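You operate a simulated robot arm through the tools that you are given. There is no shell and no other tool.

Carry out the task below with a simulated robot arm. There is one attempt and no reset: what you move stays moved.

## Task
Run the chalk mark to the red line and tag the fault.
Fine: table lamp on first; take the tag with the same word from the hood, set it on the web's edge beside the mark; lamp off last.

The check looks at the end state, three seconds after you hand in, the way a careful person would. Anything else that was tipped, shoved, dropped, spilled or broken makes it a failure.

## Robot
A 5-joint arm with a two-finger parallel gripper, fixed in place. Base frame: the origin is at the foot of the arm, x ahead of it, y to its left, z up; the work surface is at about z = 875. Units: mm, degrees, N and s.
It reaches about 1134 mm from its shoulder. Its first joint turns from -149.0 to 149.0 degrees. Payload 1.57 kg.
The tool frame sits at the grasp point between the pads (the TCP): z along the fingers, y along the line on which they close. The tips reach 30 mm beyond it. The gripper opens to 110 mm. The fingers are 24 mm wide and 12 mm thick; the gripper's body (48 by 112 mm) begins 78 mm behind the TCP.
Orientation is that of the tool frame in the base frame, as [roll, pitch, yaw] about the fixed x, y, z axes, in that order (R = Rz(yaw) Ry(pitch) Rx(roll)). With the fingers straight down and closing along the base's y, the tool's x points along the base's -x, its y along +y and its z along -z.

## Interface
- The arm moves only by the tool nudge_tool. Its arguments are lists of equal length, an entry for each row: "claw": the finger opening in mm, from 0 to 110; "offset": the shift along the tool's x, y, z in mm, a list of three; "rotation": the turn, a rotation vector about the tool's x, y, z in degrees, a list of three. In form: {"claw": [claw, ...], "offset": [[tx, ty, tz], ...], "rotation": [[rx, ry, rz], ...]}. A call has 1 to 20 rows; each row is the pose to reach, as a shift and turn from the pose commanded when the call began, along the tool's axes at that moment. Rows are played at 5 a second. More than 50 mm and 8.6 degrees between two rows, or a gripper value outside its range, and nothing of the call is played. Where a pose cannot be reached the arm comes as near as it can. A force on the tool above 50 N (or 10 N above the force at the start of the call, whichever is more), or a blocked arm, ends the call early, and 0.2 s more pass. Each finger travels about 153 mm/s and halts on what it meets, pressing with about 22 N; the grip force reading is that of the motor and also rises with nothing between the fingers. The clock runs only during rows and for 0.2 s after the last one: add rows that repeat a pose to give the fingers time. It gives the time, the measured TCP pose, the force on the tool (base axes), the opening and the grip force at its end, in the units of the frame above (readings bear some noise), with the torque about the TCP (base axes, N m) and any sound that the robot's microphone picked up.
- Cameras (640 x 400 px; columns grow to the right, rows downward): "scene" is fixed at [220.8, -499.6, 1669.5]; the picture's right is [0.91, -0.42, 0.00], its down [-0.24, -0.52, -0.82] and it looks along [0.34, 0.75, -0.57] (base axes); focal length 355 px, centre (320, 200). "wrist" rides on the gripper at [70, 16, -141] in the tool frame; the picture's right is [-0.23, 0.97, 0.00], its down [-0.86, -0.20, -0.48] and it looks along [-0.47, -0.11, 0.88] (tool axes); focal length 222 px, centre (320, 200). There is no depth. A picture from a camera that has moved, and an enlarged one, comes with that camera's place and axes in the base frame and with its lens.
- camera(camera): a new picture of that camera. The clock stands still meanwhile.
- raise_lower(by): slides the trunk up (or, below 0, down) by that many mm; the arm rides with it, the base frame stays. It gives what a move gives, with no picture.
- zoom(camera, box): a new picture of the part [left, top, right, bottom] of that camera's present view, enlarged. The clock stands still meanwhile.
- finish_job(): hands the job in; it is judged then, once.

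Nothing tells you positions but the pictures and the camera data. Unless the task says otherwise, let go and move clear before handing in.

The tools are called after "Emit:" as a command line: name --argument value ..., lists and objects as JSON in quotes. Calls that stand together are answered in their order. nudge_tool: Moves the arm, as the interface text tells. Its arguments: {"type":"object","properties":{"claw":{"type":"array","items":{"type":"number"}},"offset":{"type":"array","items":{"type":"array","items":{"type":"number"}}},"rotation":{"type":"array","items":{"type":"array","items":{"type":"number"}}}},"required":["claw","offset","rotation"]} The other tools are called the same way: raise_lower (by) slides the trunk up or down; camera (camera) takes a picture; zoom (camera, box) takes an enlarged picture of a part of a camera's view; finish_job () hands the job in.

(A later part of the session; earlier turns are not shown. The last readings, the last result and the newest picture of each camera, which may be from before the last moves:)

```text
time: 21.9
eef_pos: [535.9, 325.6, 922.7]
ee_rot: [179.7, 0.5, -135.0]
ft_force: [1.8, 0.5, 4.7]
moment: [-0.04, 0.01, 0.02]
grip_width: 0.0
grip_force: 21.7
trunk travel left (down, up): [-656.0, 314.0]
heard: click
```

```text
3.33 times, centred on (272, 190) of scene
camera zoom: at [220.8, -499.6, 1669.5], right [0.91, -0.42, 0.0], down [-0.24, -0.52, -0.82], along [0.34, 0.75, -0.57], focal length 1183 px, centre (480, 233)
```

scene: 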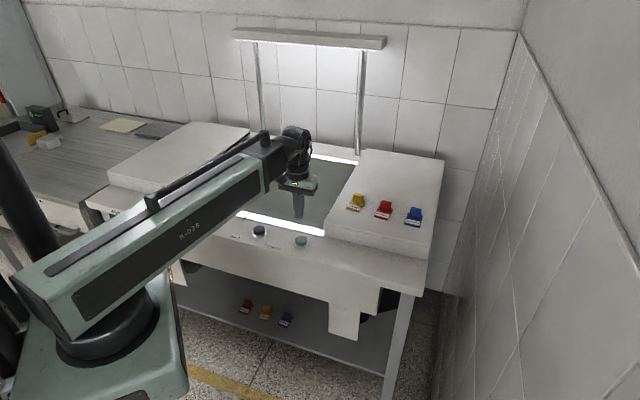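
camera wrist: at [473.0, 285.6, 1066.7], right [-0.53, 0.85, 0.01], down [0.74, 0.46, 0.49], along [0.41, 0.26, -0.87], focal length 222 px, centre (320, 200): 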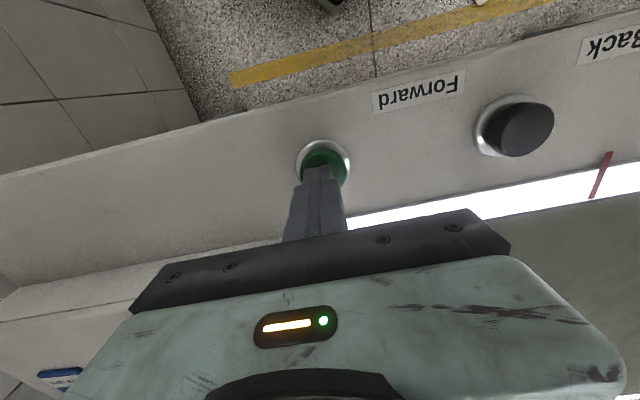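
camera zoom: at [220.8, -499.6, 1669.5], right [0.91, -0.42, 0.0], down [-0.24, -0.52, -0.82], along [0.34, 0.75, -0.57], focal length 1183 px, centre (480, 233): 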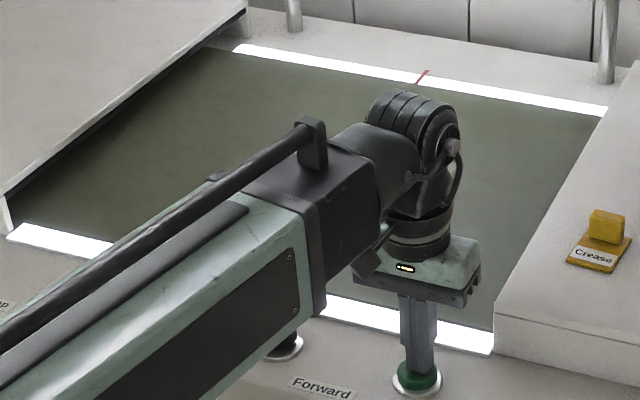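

The web patch still hasn't changed after a second click. The cloth texture may simply not show motion, and the arm is hiding much of the near web edge. I'll raise off and swing back left to clear the view.

Emit:
raise_lower --by 90

Emit:
nudge_tool --claw '[0, 0, 0, 0, 0, 0, 0, 0, 0, 0, 0]' --offset '[[0, 42, 0], [0, 84, 0], [0, 126, 0], [0, 168, 0], [0, 210, 0], [0, 252, 0], [0, 294, 0], [0, 336, 0], [0, 378, 0], [0, 420, 0], [0, 420, 0]]' --rotation '[[0, 0, 0], [0, 0, 0], [0, 0, 0], [0, 0, 0], [0, 0, 0], [0, 0, 0], [0, 0, 0], [0, 0, 0], [0, 0, 0], [0, 0, 0], [0, 0, 0]]'

Emit:
zoom --camera "scene" --box '[176, 130, 368, 250]'

Emit:
camera --camera "wrist"

```text
time: 23.1
eef_pos: [535.2, 325.7, 1012.6]
ee_rot: [179.7, 0.5, -135.0]
ft_force: [-0.3, 0.5, -0.2]
moment: [0.0, 0.0, 0.01]
grip_width: 0.0
grip_force: 21.0
trunk travel left (down, up): [-746.0, 224.0]
```

```text
time: 25.5
eef_pos: [238.5, 616.7, 1012.0]
ee_rot: [179.8, 0.6, -135.1]
ft_force: [-0.2, -0.3, 0.2]
moment: [-0.01, -0.03, 0.0]
grip_width: 0.0
grip_force: 21.1
trunk travel left (down, up): [-746.0, 224.0]
```

```text
3.33 times, centred on (272, 190) of scene
camera zoom: at [220.8, -499.6, 1669.5], right [0.91, -0.42, 0.0], down [-0.24, -0.52, -0.82], along [0.34, 0.75, -0.57], focal length 1183 px, centre (480, 233)
```

zoom: 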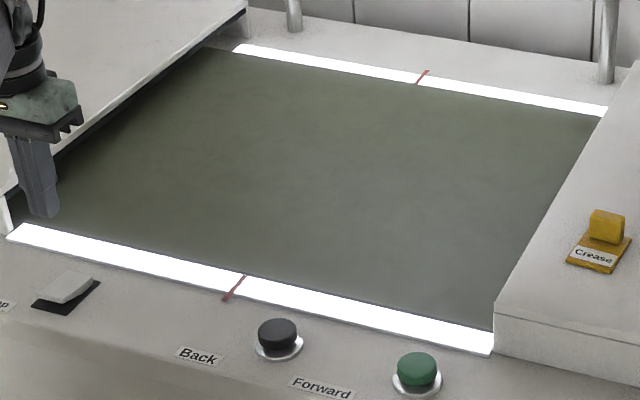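

```text
taken
camera wrist: at [175.5, 576.7, 1153.6], right [-0.53, 0.85, 0.01], down [0.74, 0.46, 0.49], along [0.41, 0.26, -0.87], focal length 222 px, centre (320, 200)
```

wrist: 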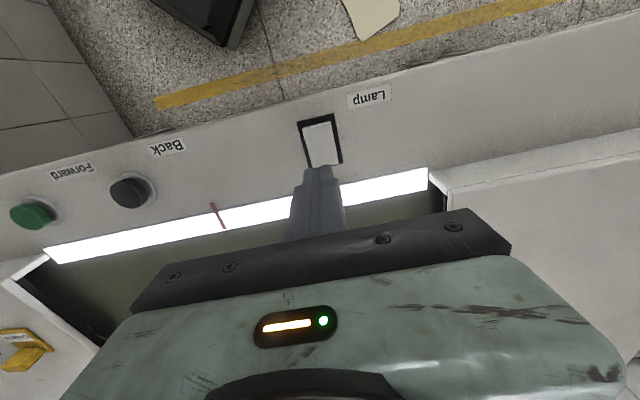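

There is still no mark on the visible web. I'll scan the web closely for anything faint.

Emit:
zoom --camera "scene" --box '[176, 180, 256, 230]'

Emit:
zoom --camera "scene" --box '[250, 190, 330, 240]'

Emit:
zoom --camera "scene" --box '[230, 140, 310, 190]'

Emit:
zoom --camera "scene" --box '[290, 145, 370, 195]'

```text
8.00 times, centred on (216, 205) of scene
camera zoom: at [220.8, -499.6, 1669.5], right [0.91, -0.42, 0.0], down [-0.24, -0.52, -0.82], along [0.34, 0.75, -0.57], focal length 2839 px, centre (1152, 160)
```

zoom: 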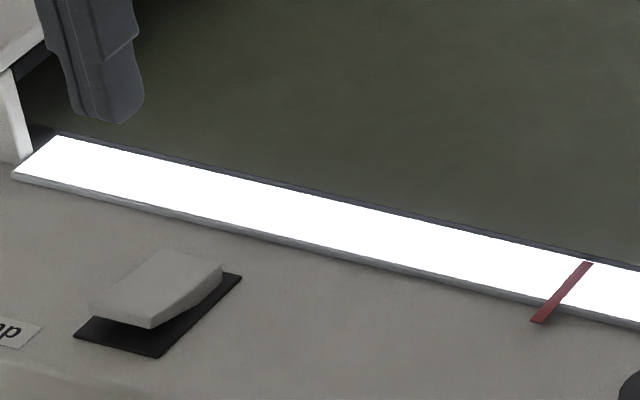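

```text
8.00 times, centred on (290, 215) of scene
camera zoom: at [220.8, -499.6, 1669.5], right [0.91, -0.42, 0.0], down [-0.24, -0.52, -0.82], along [0.34, 0.75, -0.57], focal length 2839 px, centre (560, 80)
```

zoom: 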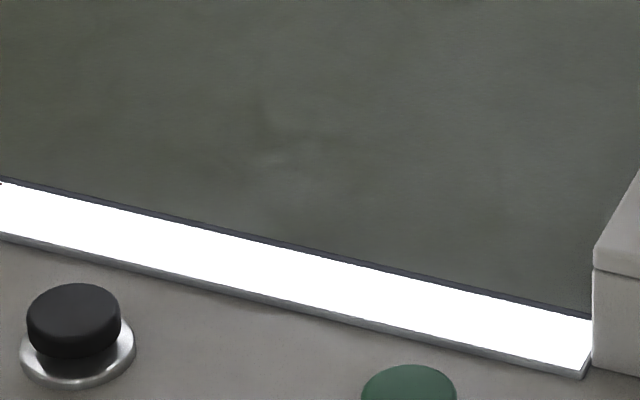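

```text
8.00 times, centred on (270, 165) of scene
camera zoom: at [220.8, -499.6, 1669.5], right [0.91, -0.42, 0.0], down [-0.24, -0.52, -0.82], along [0.34, 0.75, -0.57], focal length 2839 px, centre (720, 480)
```

zoom: 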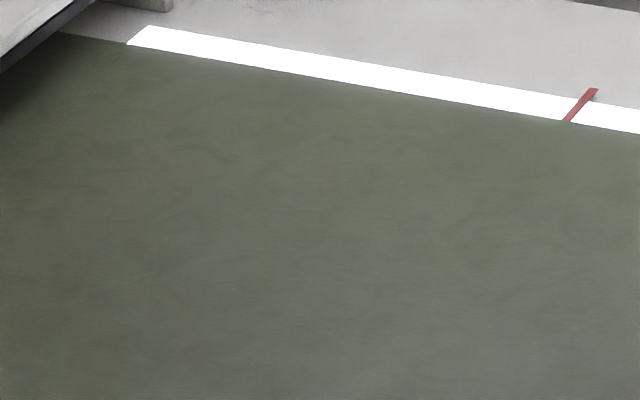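

```text
8.00 times, centred on (330, 170) of scene
camera zoom: at [220.8, -499.6, 1669.5], right [0.91, -0.42, 0.0], down [-0.24, -0.52, -0.82], along [0.34, 0.75, -0.57], focal length 2839 px, centre (240, 440)
```

zoom: 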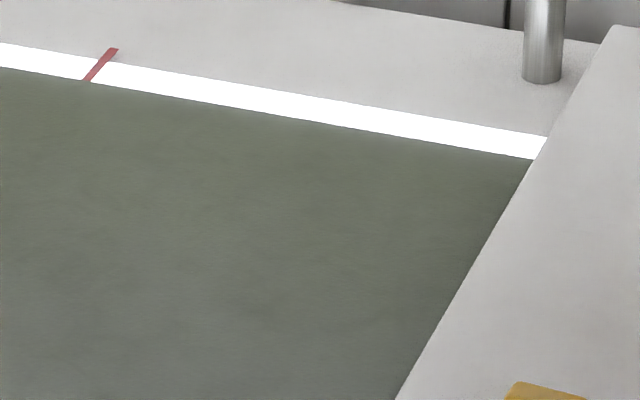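

There is a faint feature near scene pixel (283, 210), so I'll look closer.

Emit:
zoom --camera "scene" --box '[268, 198, 300, 218]'

Emit:
zoom --camera "scene" --box '[250, 165, 314, 205]'

```text
16.00 times, centred on (284, 208) of scene
camera zoom: at [220.8, -499.6, 1669.5], right [0.91, -0.42, 0.0], down [-0.24, -0.52, -0.82], along [0.34, 0.75, -0.57], focal length 5678 px, centre (896, 72)
```

zoom: 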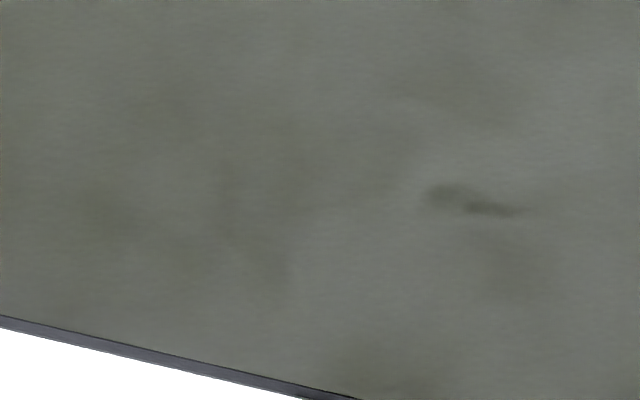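

```text
10.00 times, centred on (282, 185) of scene
camera zoom: at [220.8, -499.6, 1669.5], right [0.91, -0.42, 0.0], down [-0.24, -0.52, -0.82], along [0.34, 0.75, -0.57], focal length 3549 px, centre (700, 350)
```

zoom: 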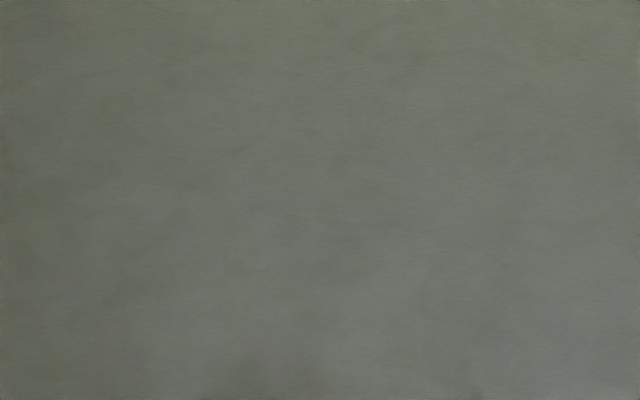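

That is only a blotch in the weave. I'll try the Back button next, near (425, 435), and hover over it first.

Emit:
nudge_tool --claw '[0, 0, 0, 0, 0, 0, 0, 0]' --offset '[[-0.5, -43, 0], [-1, -86, 0], [-1.5, -129, 0], [-2, -172, 0], [-3, -215, 0], [-3.5, -261, 0], [-3.5, -261, 0], [-3.5, -261, 0]]' --rotation '[[0, 0, 0], [0, 0, 0], [0, 0, 0], [0, 0, 0], [0, 0, 0], [0, 0, 0], [0, 0, 0], [0, 0, 0]]'

Emit:
raise_lower --by -73

Emit:
camera --camera "wrist"

Emit:
zoom --camera "scene" --box '[210, 180, 338, 260]'

```text
time: 27.3
eef_pos: [429.0, 442.5, 1012.2]
ee_rot: [179.7, 0.4, -135.1]
ft_force: [-1.0, 0.3, -0.2]
moment: [-0.03, -0.02, 0.01]
grip_width: 0.1
grip_force: 21.1
out of reach, approached as far as the arm can: row 1, 3, 4
trunk travel left (down, up): [-746.0, 224.0]
```

```text
time: 28.4
eef_pos: [428.7, 441.9, 940.1]
ee_rot: [179.7, 0.5, -135.0]
ft_force: [0.1, 0.5, 0.5]
moment: [-0.01, -0.01, 0.0]
grip_width: 0.2
grip_force: 21.4
trunk travel left (down, up): [-673.0, 297.0]
```

```text
taken
camera wrist: at [366.5, 401.9, 1080.7], right [-0.53, 0.85, 0.01], down [0.74, 0.46, 0.49], along [0.41, 0.26, -0.87], focal length 222 px, centre (320, 200)
```

wrist: 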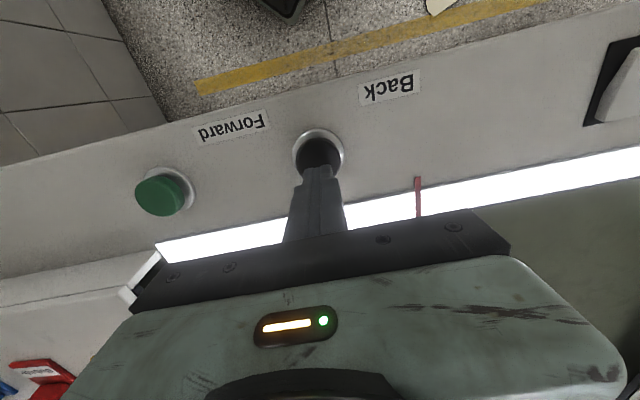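

```text
5.00 times, centred on (274, 220) of scene
camera zoom: at [220.8, -499.6, 1669.5], right [0.91, -0.42, 0.0], down [-0.24, -0.52, -0.82], along [0.34, 0.75, -0.57], focal length 1774 px, centre (550, 100)
```

zoom: 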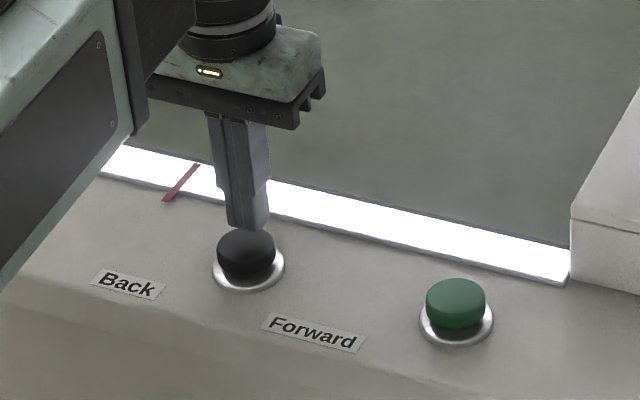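

The tip is centred over Back. I'll press in the same way, down to the click point.

Emit:
raise_lower --by -17

Emit:
zoom --camera "scene" --box '[176, 130, 368, 250]'

Emit:
camera --camera "wrist"

```text
time: 29.1
eef_pos: [428.4, 441.4, 922.9]
ee_rot: [179.7, 0.5, -135.1]
ft_force: [0.7, 1.1, 5.1]
moment: [0.01, -0.01, -0.01]
grip_width: 0.1
grip_force: 20.8
trunk travel left (down, up): [-656.0, 314.0]
heard: click
```

```text
3.33 times, centred on (272, 190) of scene
camera zoom: at [220.8, -499.6, 1669.5], right [0.91, -0.42, 0.0], down [-0.24, -0.52, -0.82], along [0.34, 0.75, -0.57], focal length 1183 px, centre (480, 233)
```

zoom: 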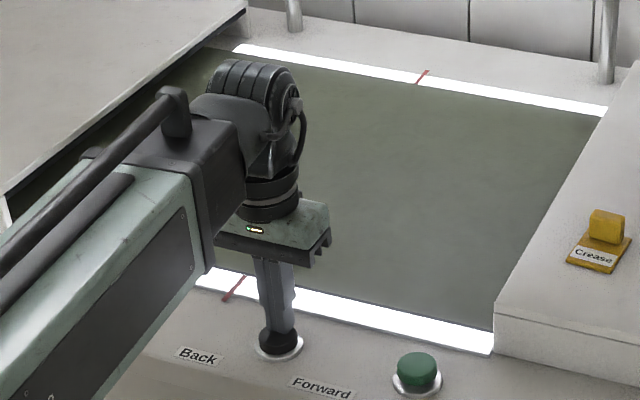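

```text
taken
camera wrist: at [366.5, 401.9, 1063.7], right [-0.53, 0.85, 0.01], down [0.74, 0.46, 0.49], along [0.41, 0.26, -0.87], focal length 222 px, centre (320, 200)
```

wrist: 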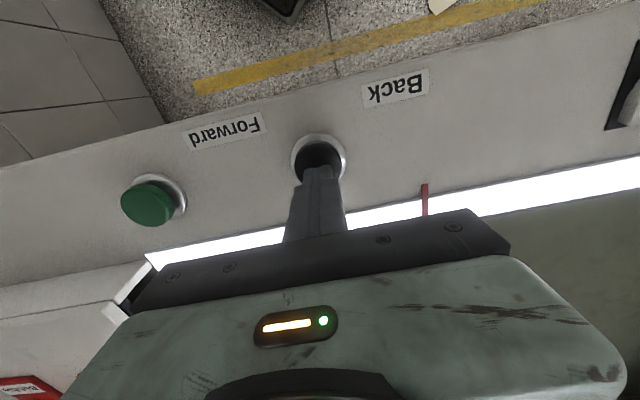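

I heard a click. I'll hold briefly and compare.

Emit:
nudge_tool --claw '[0, 0, 0, 0, 0]' --offset '[[0, 0, 0], [0, 0, 0], [0, 0, 0], [0, 0, 0], [0, 0, 0]]' --rotation '[[0, 0, 0], [0, 0, 0], [0, 0, 0], [0, 0, 0], [0, 0, 0]]'

Emit:
zoom --camera "scene" --box '[176, 130, 368, 250]'

Emit:
zoom --camera "scene" --box '[268, 198, 300, 218]'

Emit:
camera --camera "wrist"

```text
time: 30.3
eef_pos: [428.0, 442.0, 922.3]
ee_rot: [179.8, 0.5, -135.0]
ft_force: [1.1, 0.6, 4.9]
moment: [0.03, 0.01, 0.01]
grip_width: 0.0
grip_force: 21.3
trunk travel left (down, up): [-656.0, 314.0]
```

```text
3.33 times, centred on (272, 190) of scene
camera zoom: at [220.8, -499.6, 1669.5], right [0.91, -0.42, 0.0], down [-0.24, -0.52, -0.82], along [0.34, 0.75, -0.57], focal length 1183 px, centre (480, 233)
```

zoom: 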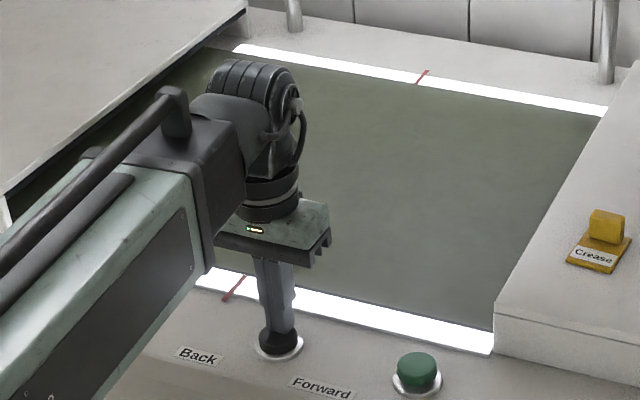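

```text
16.00 times, centred on (284, 208) of scene
camera zoom: at [220.8, -499.6, 1669.5], right [0.91, -0.42, 0.0], down [-0.24, -0.52, -0.82], along [0.34, 0.75, -0.57], focal length 5678 px, centre (896, 72)
```

zoom: 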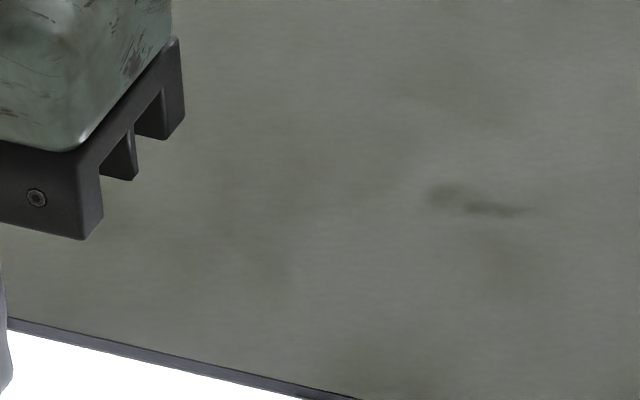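

```text
taken
camera wrist: at [366.4, 401.9, 1063.7], right [-0.53, 0.85, 0.01], down [0.74, 0.46, 0.49], along [0.41, 0.26, -0.87], focal length 222 px, centre (320, 200)
```

wrist: 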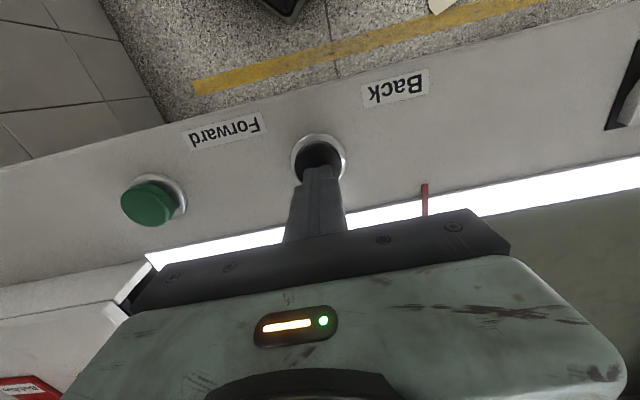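

The texture is static either way, so only the mark itself may be seen to move. I'll hold Back longer and watch both hood edges.

Emit:
nudge_tool --claw '[0, 0, 0, 0, 0, 0, 0, 0, 0, 0, 0, 0, 0, 0, 0]' --offset '[[0, 0, 0], [0, 0, 0], [0, 0, 0], [0, 0, 0], [0, 0, 0], [0, 0, 0], [0, 0, 0], [0, 0, 0], [0, 0, 0], [0, 0, 0], [0, 0, 0], [0, 0, 0], [0, 0, 0], [0, 0, 0], [0, 0, 0]]' --rotation '[[0, 0, 0], [0, 0, 0], [0, 0, 0], [0, 0, 0], [0, 0, 0], [0, 0, 0], [0, 0, 0], [0, 0, 0], [0, 0, 0], [0, 0, 0], [0, 0, 0], [0, 0, 0], [0, 0, 0], [0, 0, 0], [0, 0, 0]]'

Emit:
zoom --camera "scene" --box '[176, 130, 368, 250]'

Emit:
camera --camera "wrist"

```text
time: 33.5
eef_pos: [429.5, 442.3, 922.3]
ee_rot: [179.7, 0.6, -135.0]
ft_force: [0.9, 0.5, 5.9]
moment: [-0.03, 0.0, 0.0]
grip_width: 0.1
grip_force: 21.0
trunk travel left (down, up): [-656.0, 314.0]
```

```text
3.33 times, centred on (272, 190) of scene
camera zoom: at [220.8, -499.6, 1669.5], right [0.91, -0.42, 0.0], down [-0.24, -0.52, -0.82], along [0.34, 0.75, -0.57], focal length 1183 px, centre (480, 233)
```

zoom: 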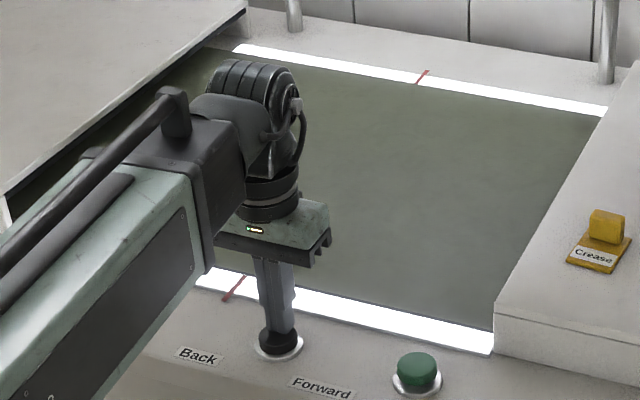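

```text
taken
camera wrist: at [366.4, 401.8, 1063.8], right [-0.53, 0.85, 0.01], down [0.74, 0.46, 0.49], along [0.41, 0.26, -0.87], focal length 222 px, centre (320, 200)
```

wrist: 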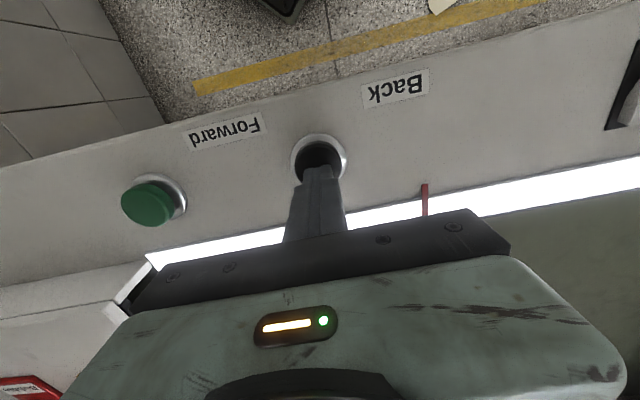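

Nothing yet. I'll press a little deeper, as far as the button's stop, in case the run contact is lower than the click.

Emit:
raise_lower --by -3

Emit:
zoom --camera "scene" --box '[268, 198, 300, 218]'

Emit:
zoom --camera "scene" --box '[243, 220, 275, 240]'

```text
time: 34.0
eef_pos: [428.9, 442.9, 919.6]
ee_rot: [179.7, 0.6, -135.0]
ft_force: [4.9, 6.2, 28.7]
moment: [0.02, -0.02, -0.02]
grip_width: 0.0
grip_force: 20.6
trunk travel left (down, up): [-653.0, 317.0]
```

```text
16.00 times, centred on (284, 208) of scene
camera zoom: at [220.8, -499.6, 1669.5], right [0.91, -0.42, 0.0], down [-0.24, -0.52, -0.82], along [0.34, 0.75, -0.57], focal length 5678 px, centre (896, 72)
```

zoom: 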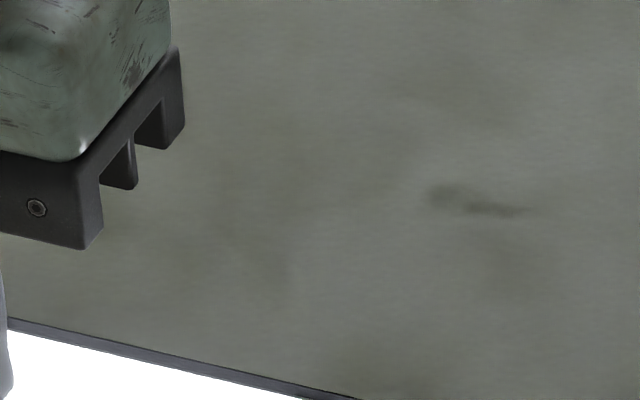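

```text
16.00 times, centred on (259, 230) of scene
camera zoom: at [220.8, -499.6, 1669.5], right [0.91, -0.42, 0.0], down [-0.24, -0.52, -0.82], along [0.34, 0.75, -0.57], focal length 5678 px, centre (1296, -280)
```

zoom: 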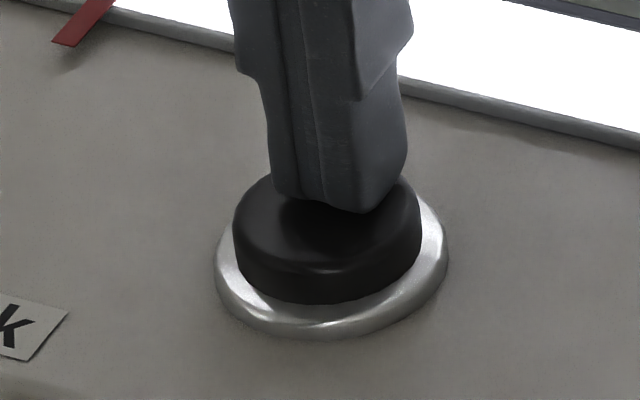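

The button is at its stop (29 N), so it is fully pressed. I'll ease off 2 mm and keep holding Back while watching for the mark.

Emit:
raise_lower --by 2

Emit:
nudge_tool --claw '[0, 0, 0, 0, 0, 0, 0, 0, 0, 0, 0, 0, 0, 0, 0, 0, 0, 0, 0, 0]' --offset '[[0, 0, 0], [0, 0, 0], [0, 0, 0], [0, 0, 0], [0, 0, 0], [0, 0, 0], [0, 0, 0], [0, 0, 0], [0, 0, 0], [0, 0, 0], [0, 0, 0], [0, 0, 0], [0, 0, 0], [0, 0, 0], [0, 0, 0], [0, 0, 0], [0, 0, 0], [0, 0, 0], [0, 0, 0], [0, 0, 0]]' --rotation '[[0, 0, 0], [0, 0, 0], [0, 0, 0], [0, 0, 0], [0, 0, 0], [0, 0, 0], [0, 0, 0], [0, 0, 0], [0, 0, 0], [0, 0, 0], [0, 0, 0], [0, 0, 0], [0, 0, 0], [0, 0, 0], [0, 0, 0], [0, 0, 0], [0, 0, 0], [0, 0, 0], [0, 0, 0], [0, 0, 0]]'

Emit:
zoom --camera "scene" --box '[176, 130, 368, 250]'

Emit:
camera --camera "wrist"

```text
time: 34.5
eef_pos: [428.3, 442.0, 921.7]
ee_rot: [179.7, 0.5, -135.0]
ft_force: [4.3, 4.1, 14.6]
moment: [0.05, -0.02, 0.01]
grip_width: 0.0
grip_force: 21.0
trunk travel left (down, up): [-655.0, 315.0]
```

```text
time: 38.7
eef_pos: [428.3, 442.6, 921.7]
ee_rot: [179.7, 0.6, -135.1]
ft_force: [0.1, 1.2, 12.1]
moment: [-0.07, 0.06, 0.02]
grip_width: 0.0
grip_force: 21.0
trunk travel left (down, up): [-655.0, 315.0]
```

```text
3.33 times, centred on (272, 190) of scene
camera zoom: at [220.8, -499.6, 1669.5], right [0.91, -0.42, 0.0], down [-0.24, -0.52, -0.82], along [0.34, 0.75, -0.57], focal length 1183 px, centre (480, 233)
```

zoom: 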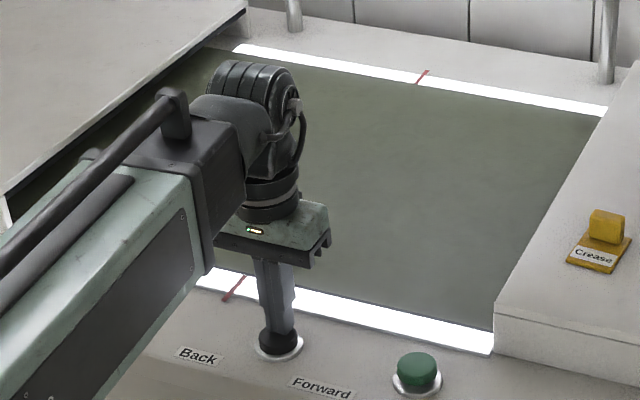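

```text
taken
camera wrist: at [366.1, 401.5, 1063.0], right [-0.53, 0.85, 0.01], down [0.74, 0.46, 0.49], along [0.41, 0.26, -0.87], focal length 222 px, centre (320, 200)
```

wrist: 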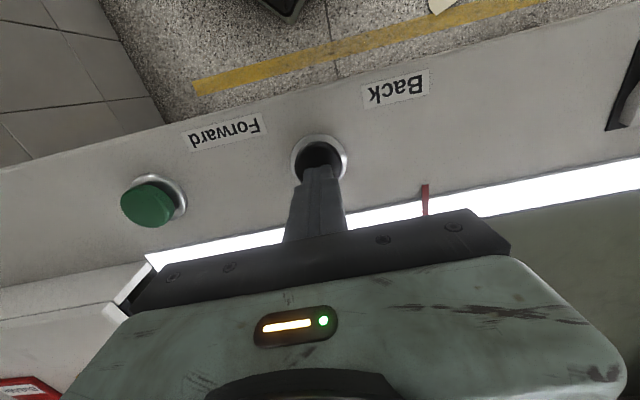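

There is still no mark after about 10 s of Back. I'll check the reference blotch again and release, listening for any change.

Emit:
zoom --camera "scene" --box '[268, 198, 300, 218]'

Emit:
raise_lower --by 14

Emit:
zoom --camera "scene" --box '[268, 198, 300, 218]'

Emit:
zoom --camera "scene" --box '[176, 130, 368, 250]'

```text
16.00 times, centred on (284, 208) of scene
camera zoom: at [220.8, -499.6, 1669.5], right [0.91, -0.42, 0.0], down [-0.24, -0.52, -0.82], along [0.34, 0.75, -0.57], focal length 5678 px, centre (896, 72)
```

zoom: 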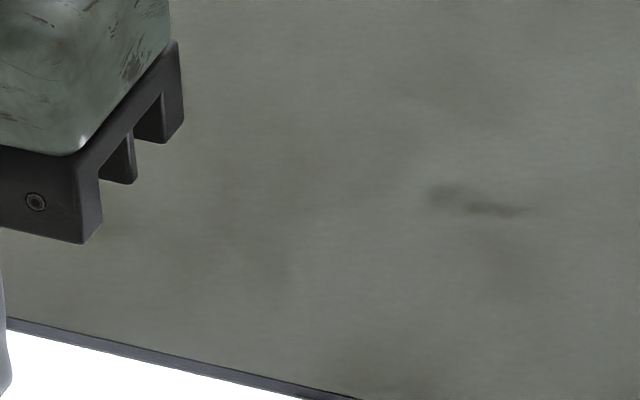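

```text
time: 39.3
eef_pos: [428.6, 442.5, 936.1]
ee_rot: [179.8, 0.4, -135.0]
ft_force: [-0.3, -1.2, 0.7]
moment: [0.03, 0.01, 0.02]
grip_width: 0.0
grip_force: 21.5
trunk travel left (down, up): [-669.0, 301.0]
```

```text
16.00 times, centred on (284, 208) of scene
camera zoom: at [220.8, -499.6, 1669.5], right [0.91, -0.42, 0.0], down [-0.24, -0.52, -0.82], along [0.34, 0.75, -0.57], focal length 5678 px, centre (896, 72)
```

zoom: 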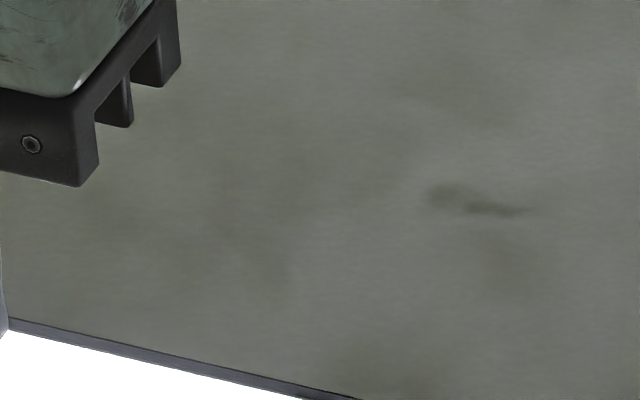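

```text
3.33 times, centred on (272, 190) of scene
camera zoom: at [220.8, -499.6, 1669.5], right [0.91, -0.42, 0.0], down [-0.24, -0.52, -0.82], along [0.34, 0.75, -0.57], focal length 1183 px, centre (480, 233)
```

zoom: 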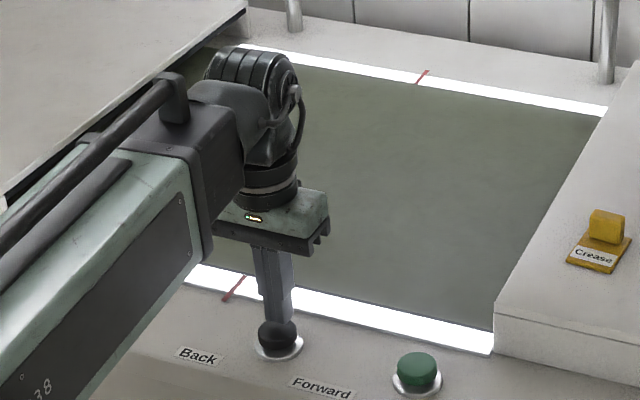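

No movement either way. Each press may be one jog step while the mark is still under a hood, so I'll give Back a few more short presses and then look.

Emit:
raise_lower --by -13

Emit:
raise_lower --by 13

Emit:
raise_lower --by -13

Emit:
raise_lower --by 13

Emit:
raise_lower --by -13

Emit:
raise_lower --by 13

Emit:
zoom --camera "scene" --box '[176, 130, 368, 250]'

Emit:
camera --camera "wrist"

```text
time: 40.0
eef_pos: [427.4, 441.6, 922.9]
ee_rot: [179.8, 0.6, -135.0]
ft_force: [0.8, 0.7, 4.9]
moment: [-0.04, 0.0, 0.01]
grip_width: 0.0
grip_force: 21.3
trunk travel left (down, up): [-656.0, 314.0]
heard: click
```

```text
time: 40.6
eef_pos: [428.2, 441.8, 935.4]
ee_rot: [179.7, 0.5, -135.0]
ft_force: [-0.3, -0.8, -0.1]
moment: [0.01, 0.0, -0.01]
grip_width: 0.1
grip_force: 20.7
trunk travel left (down, up): [-669.0, 301.0]
```

```text
time: 41.2
eef_pos: [428.9, 442.1, 923.0]
ee_rot: [179.7, 0.5, -135.0]
ft_force: [1.4, 1.2, 5.7]
moment: [-0.02, 0.01, -0.02]
grip_width: 0.3
grip_force: 20.7
trunk travel left (down, up): [-656.0, 314.0]
heard: click
```

```text
time: 41.8
eef_pos: [428.6, 441.5, 936.2]
ee_rot: [179.7, 0.4, -135.0]
ft_force: [0.6, 0.0, -0.4]
moment: [0.0, 0.02, -0.02]
grip_width: 0.0
grip_force: 21.3
trunk travel left (down, up): [-669.0, 301.0]
```

```text
time: 42.4
eef_pos: [427.7, 442.5, 922.8]
ee_rot: [179.7, 0.5, -135.0]
ft_force: [0.7, 0.8, 5.1]
moment: [-0.03, -0.02, -0.02]
grip_width: 0.1
grip_force: 21.5
trunk travel left (down, up): [-656.0, 314.0]
heard: click
```

```text
time: 43.0
eef_pos: [428.6, 441.9, 935.2]
ee_rot: [179.7, 0.5, -135.0]
ft_force: [-0.9, -0.1, -0.1]
moment: [0.01, 0.0, 0.01]
grip_width: 0.0
grip_force: 21.6
trunk travel left (down, up): [-669.0, 301.0]
```

```text
3.33 times, centred on (272, 190) of scene
camera zoom: at [220.8, -499.6, 1669.5], right [0.91, -0.42, 0.0], down [-0.24, -0.52, -0.82], along [0.34, 0.75, -0.57], focal length 1183 px, centre (480, 233)
```

zoom: 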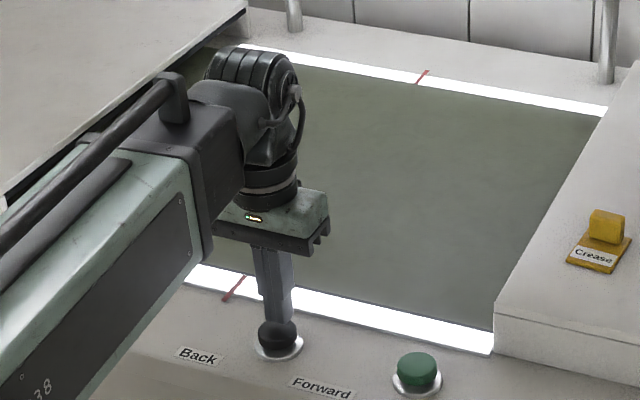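

```text
taken
camera wrist: at [366.5, 402.0, 1076.6], right [-0.53, 0.85, 0.01], down [0.74, 0.46, 0.48], along [0.41, 0.26, -0.87], focal length 222 px, centre (320, 200)
```

wrist: 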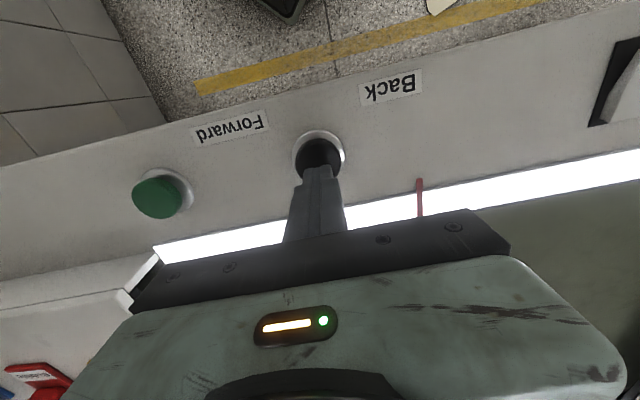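

Back shows nothing, so I'll return to Forward and give it a longer run.

Emit:
raise_lower --by 15

Emit:
nudge_tool --claw '[0, 0, 0, 0, 0, 0]' --offset '[[1.7, -40, 0], [3.4, -80, 0], [5, -120, 0], [6.7, -157.5, 0], [6.7, -157.5, 0], [6.7, -157.5, 0]]' --rotation '[[0, 0, 0], [0, 0, 0], [0, 0, 0], [0, 0, 0], [0, 0, 0], [0, 0, 0]]'

Emit:
zoom --camera "scene" --box '[240, 180, 368, 260]'

```text
time: 43.6
eef_pos: [428.5, 442.0, 950.2]
ee_rot: [179.7, 0.5, -135.0]
ft_force: [-1.1, 0.3, 0.1]
moment: [-0.01, -0.03, 0.0]
grip_width: 0.0
grip_force: 20.8
trunk travel left (down, up): [-684.0, 286.0]
```

```text
time: 45.0
eef_pos: [536.5, 323.9, 951.1]
ee_rot: [179.6, 0.5, -135.1]
ft_force: [-0.1, -0.1, 0.2]
moment: [-0.01, 0.0, 0.02]
grip_width: 0.0
grip_force: 20.9
trunk travel left (down, up): [-684.0, 286.0]
```

```text
5.00 times, centred on (304, 220) of scene
camera zoom: at [220.8, -499.6, 1669.5], right [0.91, -0.42, 0.0], down [-0.24, -0.52, -0.82], along [0.34, 0.75, -0.57], focal length 1774 px, centre (400, 100)
```

zoom: 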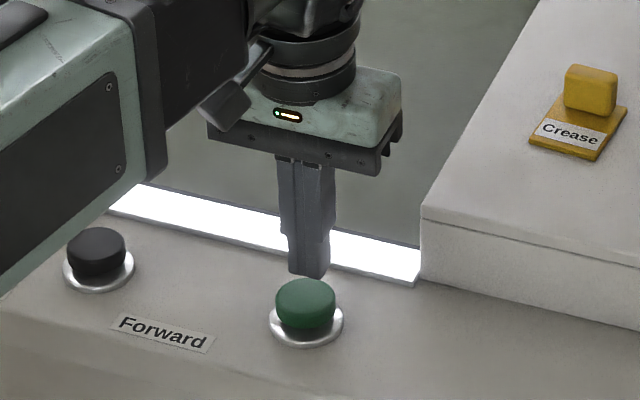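

I'm over Forward again. I'll press with the same total depth and hold 4 s.

Emit:
raise_lower --by -28

Emit:
nudge_tool --claw '[0, 0, 0, 0, 0, 0, 0, 0, 0, 0, 0, 0, 0, 0, 0, 0, 0, 0, 0, 0]' --offset '[[0, 0, 0], [0, 0, 0], [0, 0, 0], [0, 0, 0], [0, 0, 0], [0, 0, 0], [0, 0, 0], [0, 0, 0], [0, 0, 0], [0, 0, 0], [0, 0, 0], [0, 0, 0], [0, 0, 0], [0, 0, 0], [0, 0, 0], [0, 0, 0], [0, 0, 0], [0, 0, 0], [0, 0, 0], [0, 0, 0]]' --rotation '[[0, 0, 0], [0, 0, 0], [0, 0, 0], [0, 0, 0], [0, 0, 0], [0, 0, 0], [0, 0, 0], [0, 0, 0], [0, 0, 0], [0, 0, 0], [0, 0, 0], [0, 0, 0], [0, 0, 0], [0, 0, 0], [0, 0, 0], [0, 0, 0], [0, 0, 0], [0, 0, 0], [0, 0, 0], [0, 0, 0]]'

Emit:
zoom --camera "scene" --box '[176, 130, 368, 250]'

Emit:
camera --camera "wrist"

```text
time: 45.8
eef_pos: [534.2, 325.0, 922.0]
ee_rot: [179.7, 0.5, -135.0]
ft_force: [1.9, 1.1, 5.3]
moment: [-0.02, -0.04, 0.06]
grip_width: 0.0
grip_force: 21.2
trunk travel left (down, up): [-656.0, 314.0]
heard: click
```

```text
time: 50.0
eef_pos: [535.4, 322.7, 922.7]
ee_rot: [179.6, 0.5, -135.0]
ft_force: [0.2, -0.3, 4.5]
moment: [-0.06, 0.04, 0.03]
grip_width: 0.0
grip_force: 21.6
trunk travel left (down, up): [-656.0, 314.0]
```

```text
3.33 times, centred on (272, 190) of scene
camera zoom: at [220.8, -499.6, 1669.5], right [0.91, -0.42, 0.0], down [-0.24, -0.52, -0.82], along [0.34, 0.75, -0.57], focal length 1183 px, centre (480, 233)
```

zoom: 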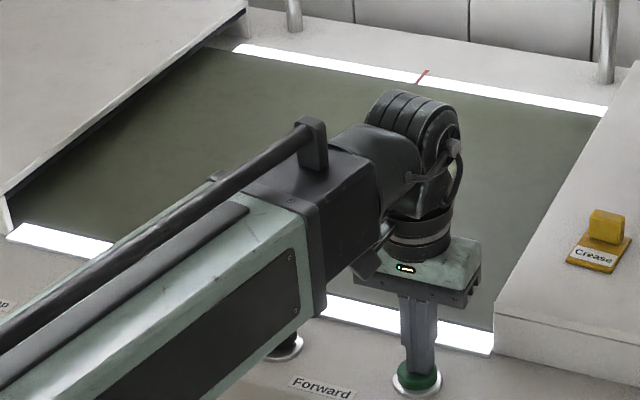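

```text
taken
camera wrist: at [473.0, 284.4, 1063.8], right [-0.53, 0.85, 0.01], down [0.74, 0.46, 0.49], along [0.41, 0.26, -0.87], focal length 222 px, centre (320, 200)
```

wrist: 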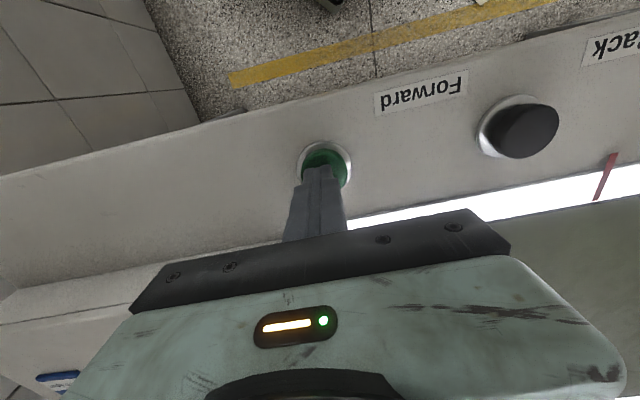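

There is still no mark. I'll try a series of separate Forward presses in case each one is a jog step.

Emit:
raise_lower --by 13

Emit:
raise_lower --by -13

Emit:
raise_lower --by 13

Emit:
raise_lower --by -13

Emit:
raise_lower --by 13

Emit:
raise_lower --by -13

Emit:
raise_lower --by 13

Emit:
raise_lower --by -13

Emit:
raise_lower --by 13

Emit:
zoom --camera "scene" --box '[176, 130, 368, 250]'

Emit:
camera --camera "wrist"

```text
time: 50.6
eef_pos: [536.0, 324.6, 935.3]
ee_rot: [179.7, 0.5, -135.0]
ft_force: [0.6, -0.2, 0.8]
moment: [0.01, -0.01, 0.03]
grip_width: 0.0
grip_force: 21.4
trunk travel left (down, up): [-669.0, 301.0]
```

```text
time: 51.2
eef_pos: [536.0, 324.0, 923.3]
ee_rot: [179.8, 0.5, -135.0]
ft_force: [1.2, 1.4, 5.7]
moment: [0.01, 0.01, -0.02]
grip_width: 0.0
grip_force: 21.1
trunk travel left (down, up): [-656.0, 314.0]
heard: click
```

```text
time: 51.8
eef_pos: [534.8, 324.7, 935.1]
ee_rot: [179.7, 0.5, -135.1]
ft_force: [-0.5, 0.3, -0.4]
moment: [-0.04, 0.01, 0.02]
grip_width: 0.0
grip_force: 21.1
trunk travel left (down, up): [-669.0, 301.0]
```

```text
time: 52.4
eef_pos: [535.6, 326.0, 923.3]
ee_rot: [179.7, 0.5, -135.0]
ft_force: [1.6, 0.7, 5.4]
moment: [-0.01, 0.02, 0.02]
grip_width: 0.1
grip_force: 21.6
trunk travel left (down, up): [-656.0, 314.0]
heard: click
```

```text
time: 53.0
eef_pos: [535.4, 324.6, 936.0]
ee_rot: [179.7, 0.6, -135.0]
ft_force: [0.5, -0.9, -0.6]
moment: [0.01, -0.05, -0.01]
grip_width: 0.0
grip_force: 21.2
trunk travel left (down, up): [-669.0, 301.0]
```

```text
time: 53.6
eef_pos: [535.8, 324.0, 923.8]
ee_rot: [179.7, 0.5, -135.0]
ft_force: [1.2, 1.2, 5.5]
moment: [-0.02, -0.01, 0.0]
grip_width: 0.0
grip_force: 21.5
trunk travel left (down, up): [-656.0, 314.0]
heard: click
```

```text
time: 54.2
eef_pos: [535.0, 324.0, 935.9]
ee_rot: [179.8, 0.4, -135.0]
ft_force: [0.0, 0.2, -0.3]
moment: [0.0, 0.03, 0.0]
grip_width: 0.0
grip_force: 21.2
trunk travel left (down, up): [-669.0, 301.0]
```

```text
time: 54.8
eef_pos: [536.1, 325.6, 922.8]
ee_rot: [179.7, 0.6, -135.0]
ft_force: [2.9, 1.4, 4.7]
moment: [0.0, 0.02, -0.03]
grip_width: 0.1
grip_force: 21.2
trunk travel left (down, up): [-656.0, 314.0]
heard: click
```

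```text
time: 55.5
eef_pos: [535.0, 325.4, 935.5]
ee_rot: [179.7, 0.5, -135.0]
ft_force: [0.0, 0.5, -0.2]
moment: [0.0, -0.02, 0.01]
grip_width: 0.1
grip_force: 21.3
trunk travel left (down, up): [-669.0, 301.0]
```

```text
3.33 times, centred on (272, 190) of scene
camera zoom: at [220.8, -499.6, 1669.5], right [0.91, -0.42, 0.0], down [-0.24, -0.52, -0.82], along [0.34, 0.75, -0.57], focal length 1183 px, centre (480, 233)
```

zoom: 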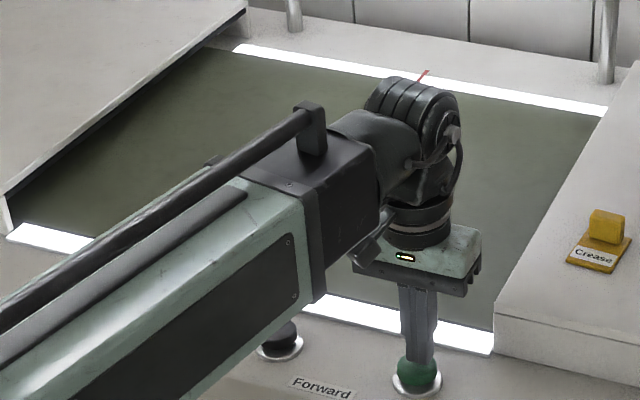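

```text
taken
camera wrist: at [473.3, 284.6, 1076.6], right [-0.53, 0.85, 0.01], down [0.74, 0.46, 0.48], along [0.41, 0.26, -0.87], focal length 222 px, centre (320, 200)
```

wrist: 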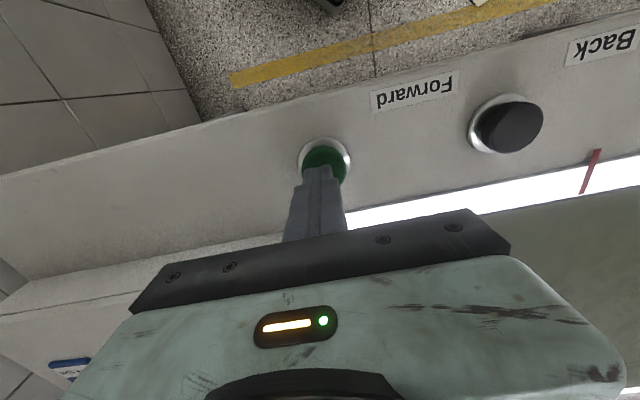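

Nothing is visible, but the arm hides the near edge left of the red line. Raising the trunk will move the arm up in the picture and uncover it.

Emit:
raise_lower --by 220

Emit:
camera --camera "scene"

Emit:
zoom --camera "scene" --box '[176, 130, 368, 250]'

Emit:
camera --camera "wrist"

```text
time: 57.8
eef_pos: [534.7, 325.7, 1155.3]
ee_rot: [179.7, 0.5, -134.9]
ft_force: [-0.3, -0.2, -0.4]
moment: [-0.04, -0.01, -0.01]
grip_width: 0.0
grip_force: 21.4
trunk travel left (down, up): [-889.0, 81.0]
```

```text
taken
```

scene: 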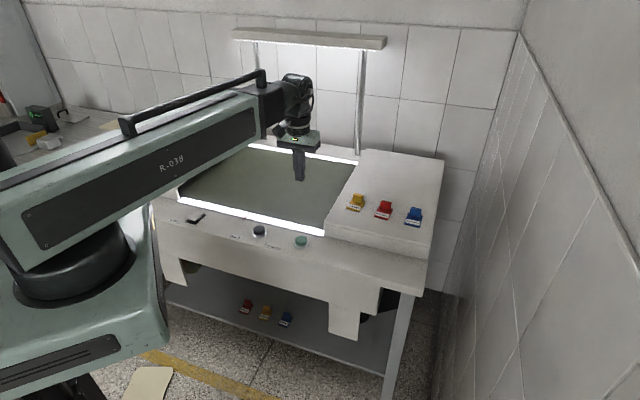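

```text
3.33 times, centred on (272, 190) of scene
camera zoom: at [220.8, -499.6, 1669.5], right [0.91, -0.42, 0.0], down [-0.24, -0.52, -0.82], along [0.34, 0.75, -0.57], focal length 1183 px, centre (480, 233)
```

zoom: 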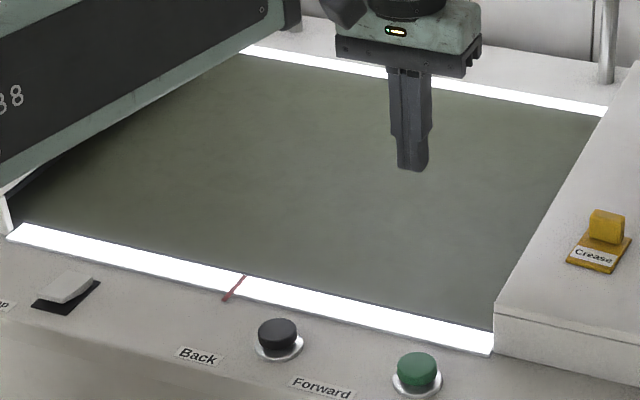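

```text
taken
camera wrist: at [473.3, 284.6, 1296.6], right [-0.53, 0.85, 0.01], down [0.74, 0.46, 0.48], along [0.41, 0.26, -0.87], focal length 222 px, centre (320, 200)
```

wrist: 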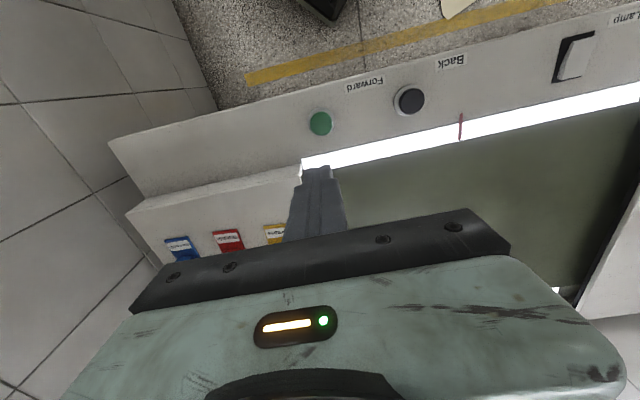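

The whole near edge is clear and there's no mark. I'll check the blotch again to see whether the many Forward presses moved the weave.

Emit:
zoom --camera "scene" --box '[268, 198, 300, 218]'

Emit:
zoom --camera "scene" --box '[180, 170, 260, 220]'

Emit:
zoom --camera "scene" --box '[300, 180, 364, 220]'

Emit:
zoom --camera "wrist" --box '[330, 80, 640, 274]'

```text
16.00 times, centred on (284, 208) of scene
camera zoom: at [220.8, -499.6, 1669.5], right [0.91, -0.42, 0.0], down [-0.24, -0.52, -0.82], along [0.34, 0.75, -0.57], focal length 5678 px, centre (896, 72)
```

zoom: 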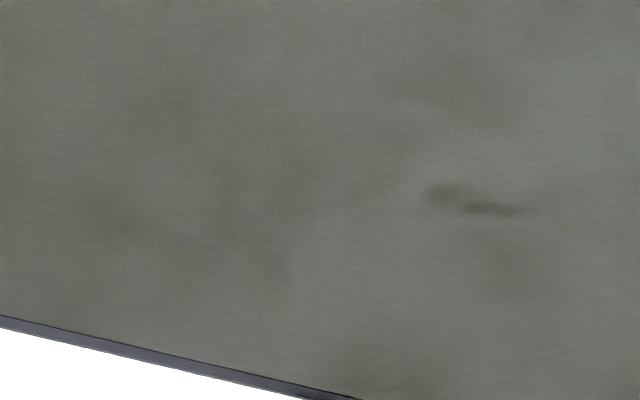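

```text
8.00 times, centred on (220, 195) of scene
camera zoom: at [220.8, -499.6, 1669.5], right [0.91, -0.42, 0.0], down [-0.24, -0.52, -0.82], along [0.34, 0.75, -0.57], focal length 2839 px, centre (1120, 240)
```

zoom: 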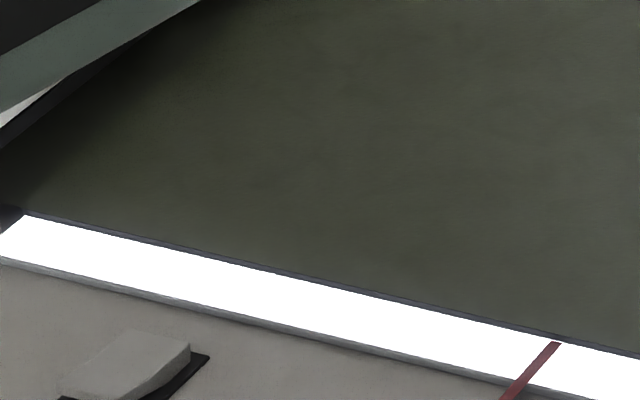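

```text
10.00 times, centred on (332, 200) of scene
camera zoom: at [220.8, -499.6, 1669.5], right [0.91, -0.42, 0.0], down [-0.24, -0.52, -0.82], along [0.34, 0.75, -0.57], focal length 3549 px, centre (200, 200)
```

zoom: 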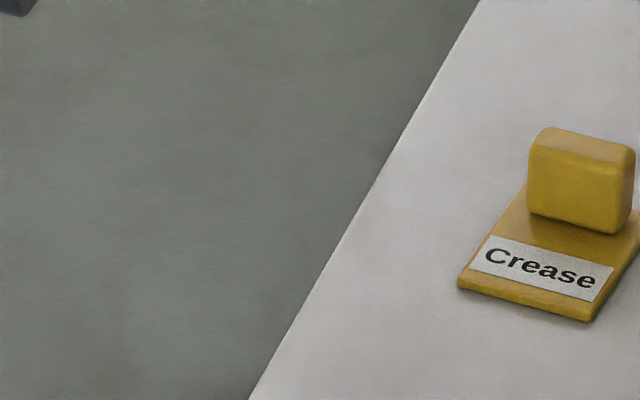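

```text
2.06 times, centred on (485, 177) of wrist
camera zoom: at [473.3, 284.6, 1296.6], right [-0.53, 0.85, 0.01], down [0.74, 0.46, 0.48], along [0.41, 0.26, -0.87], focal length 458 px, centre (-20, 247)
```

zoom: 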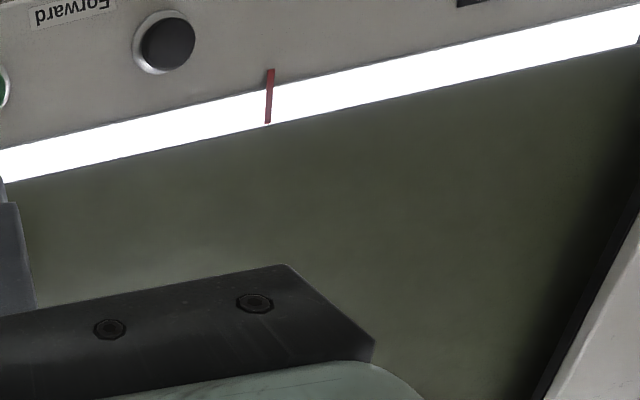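

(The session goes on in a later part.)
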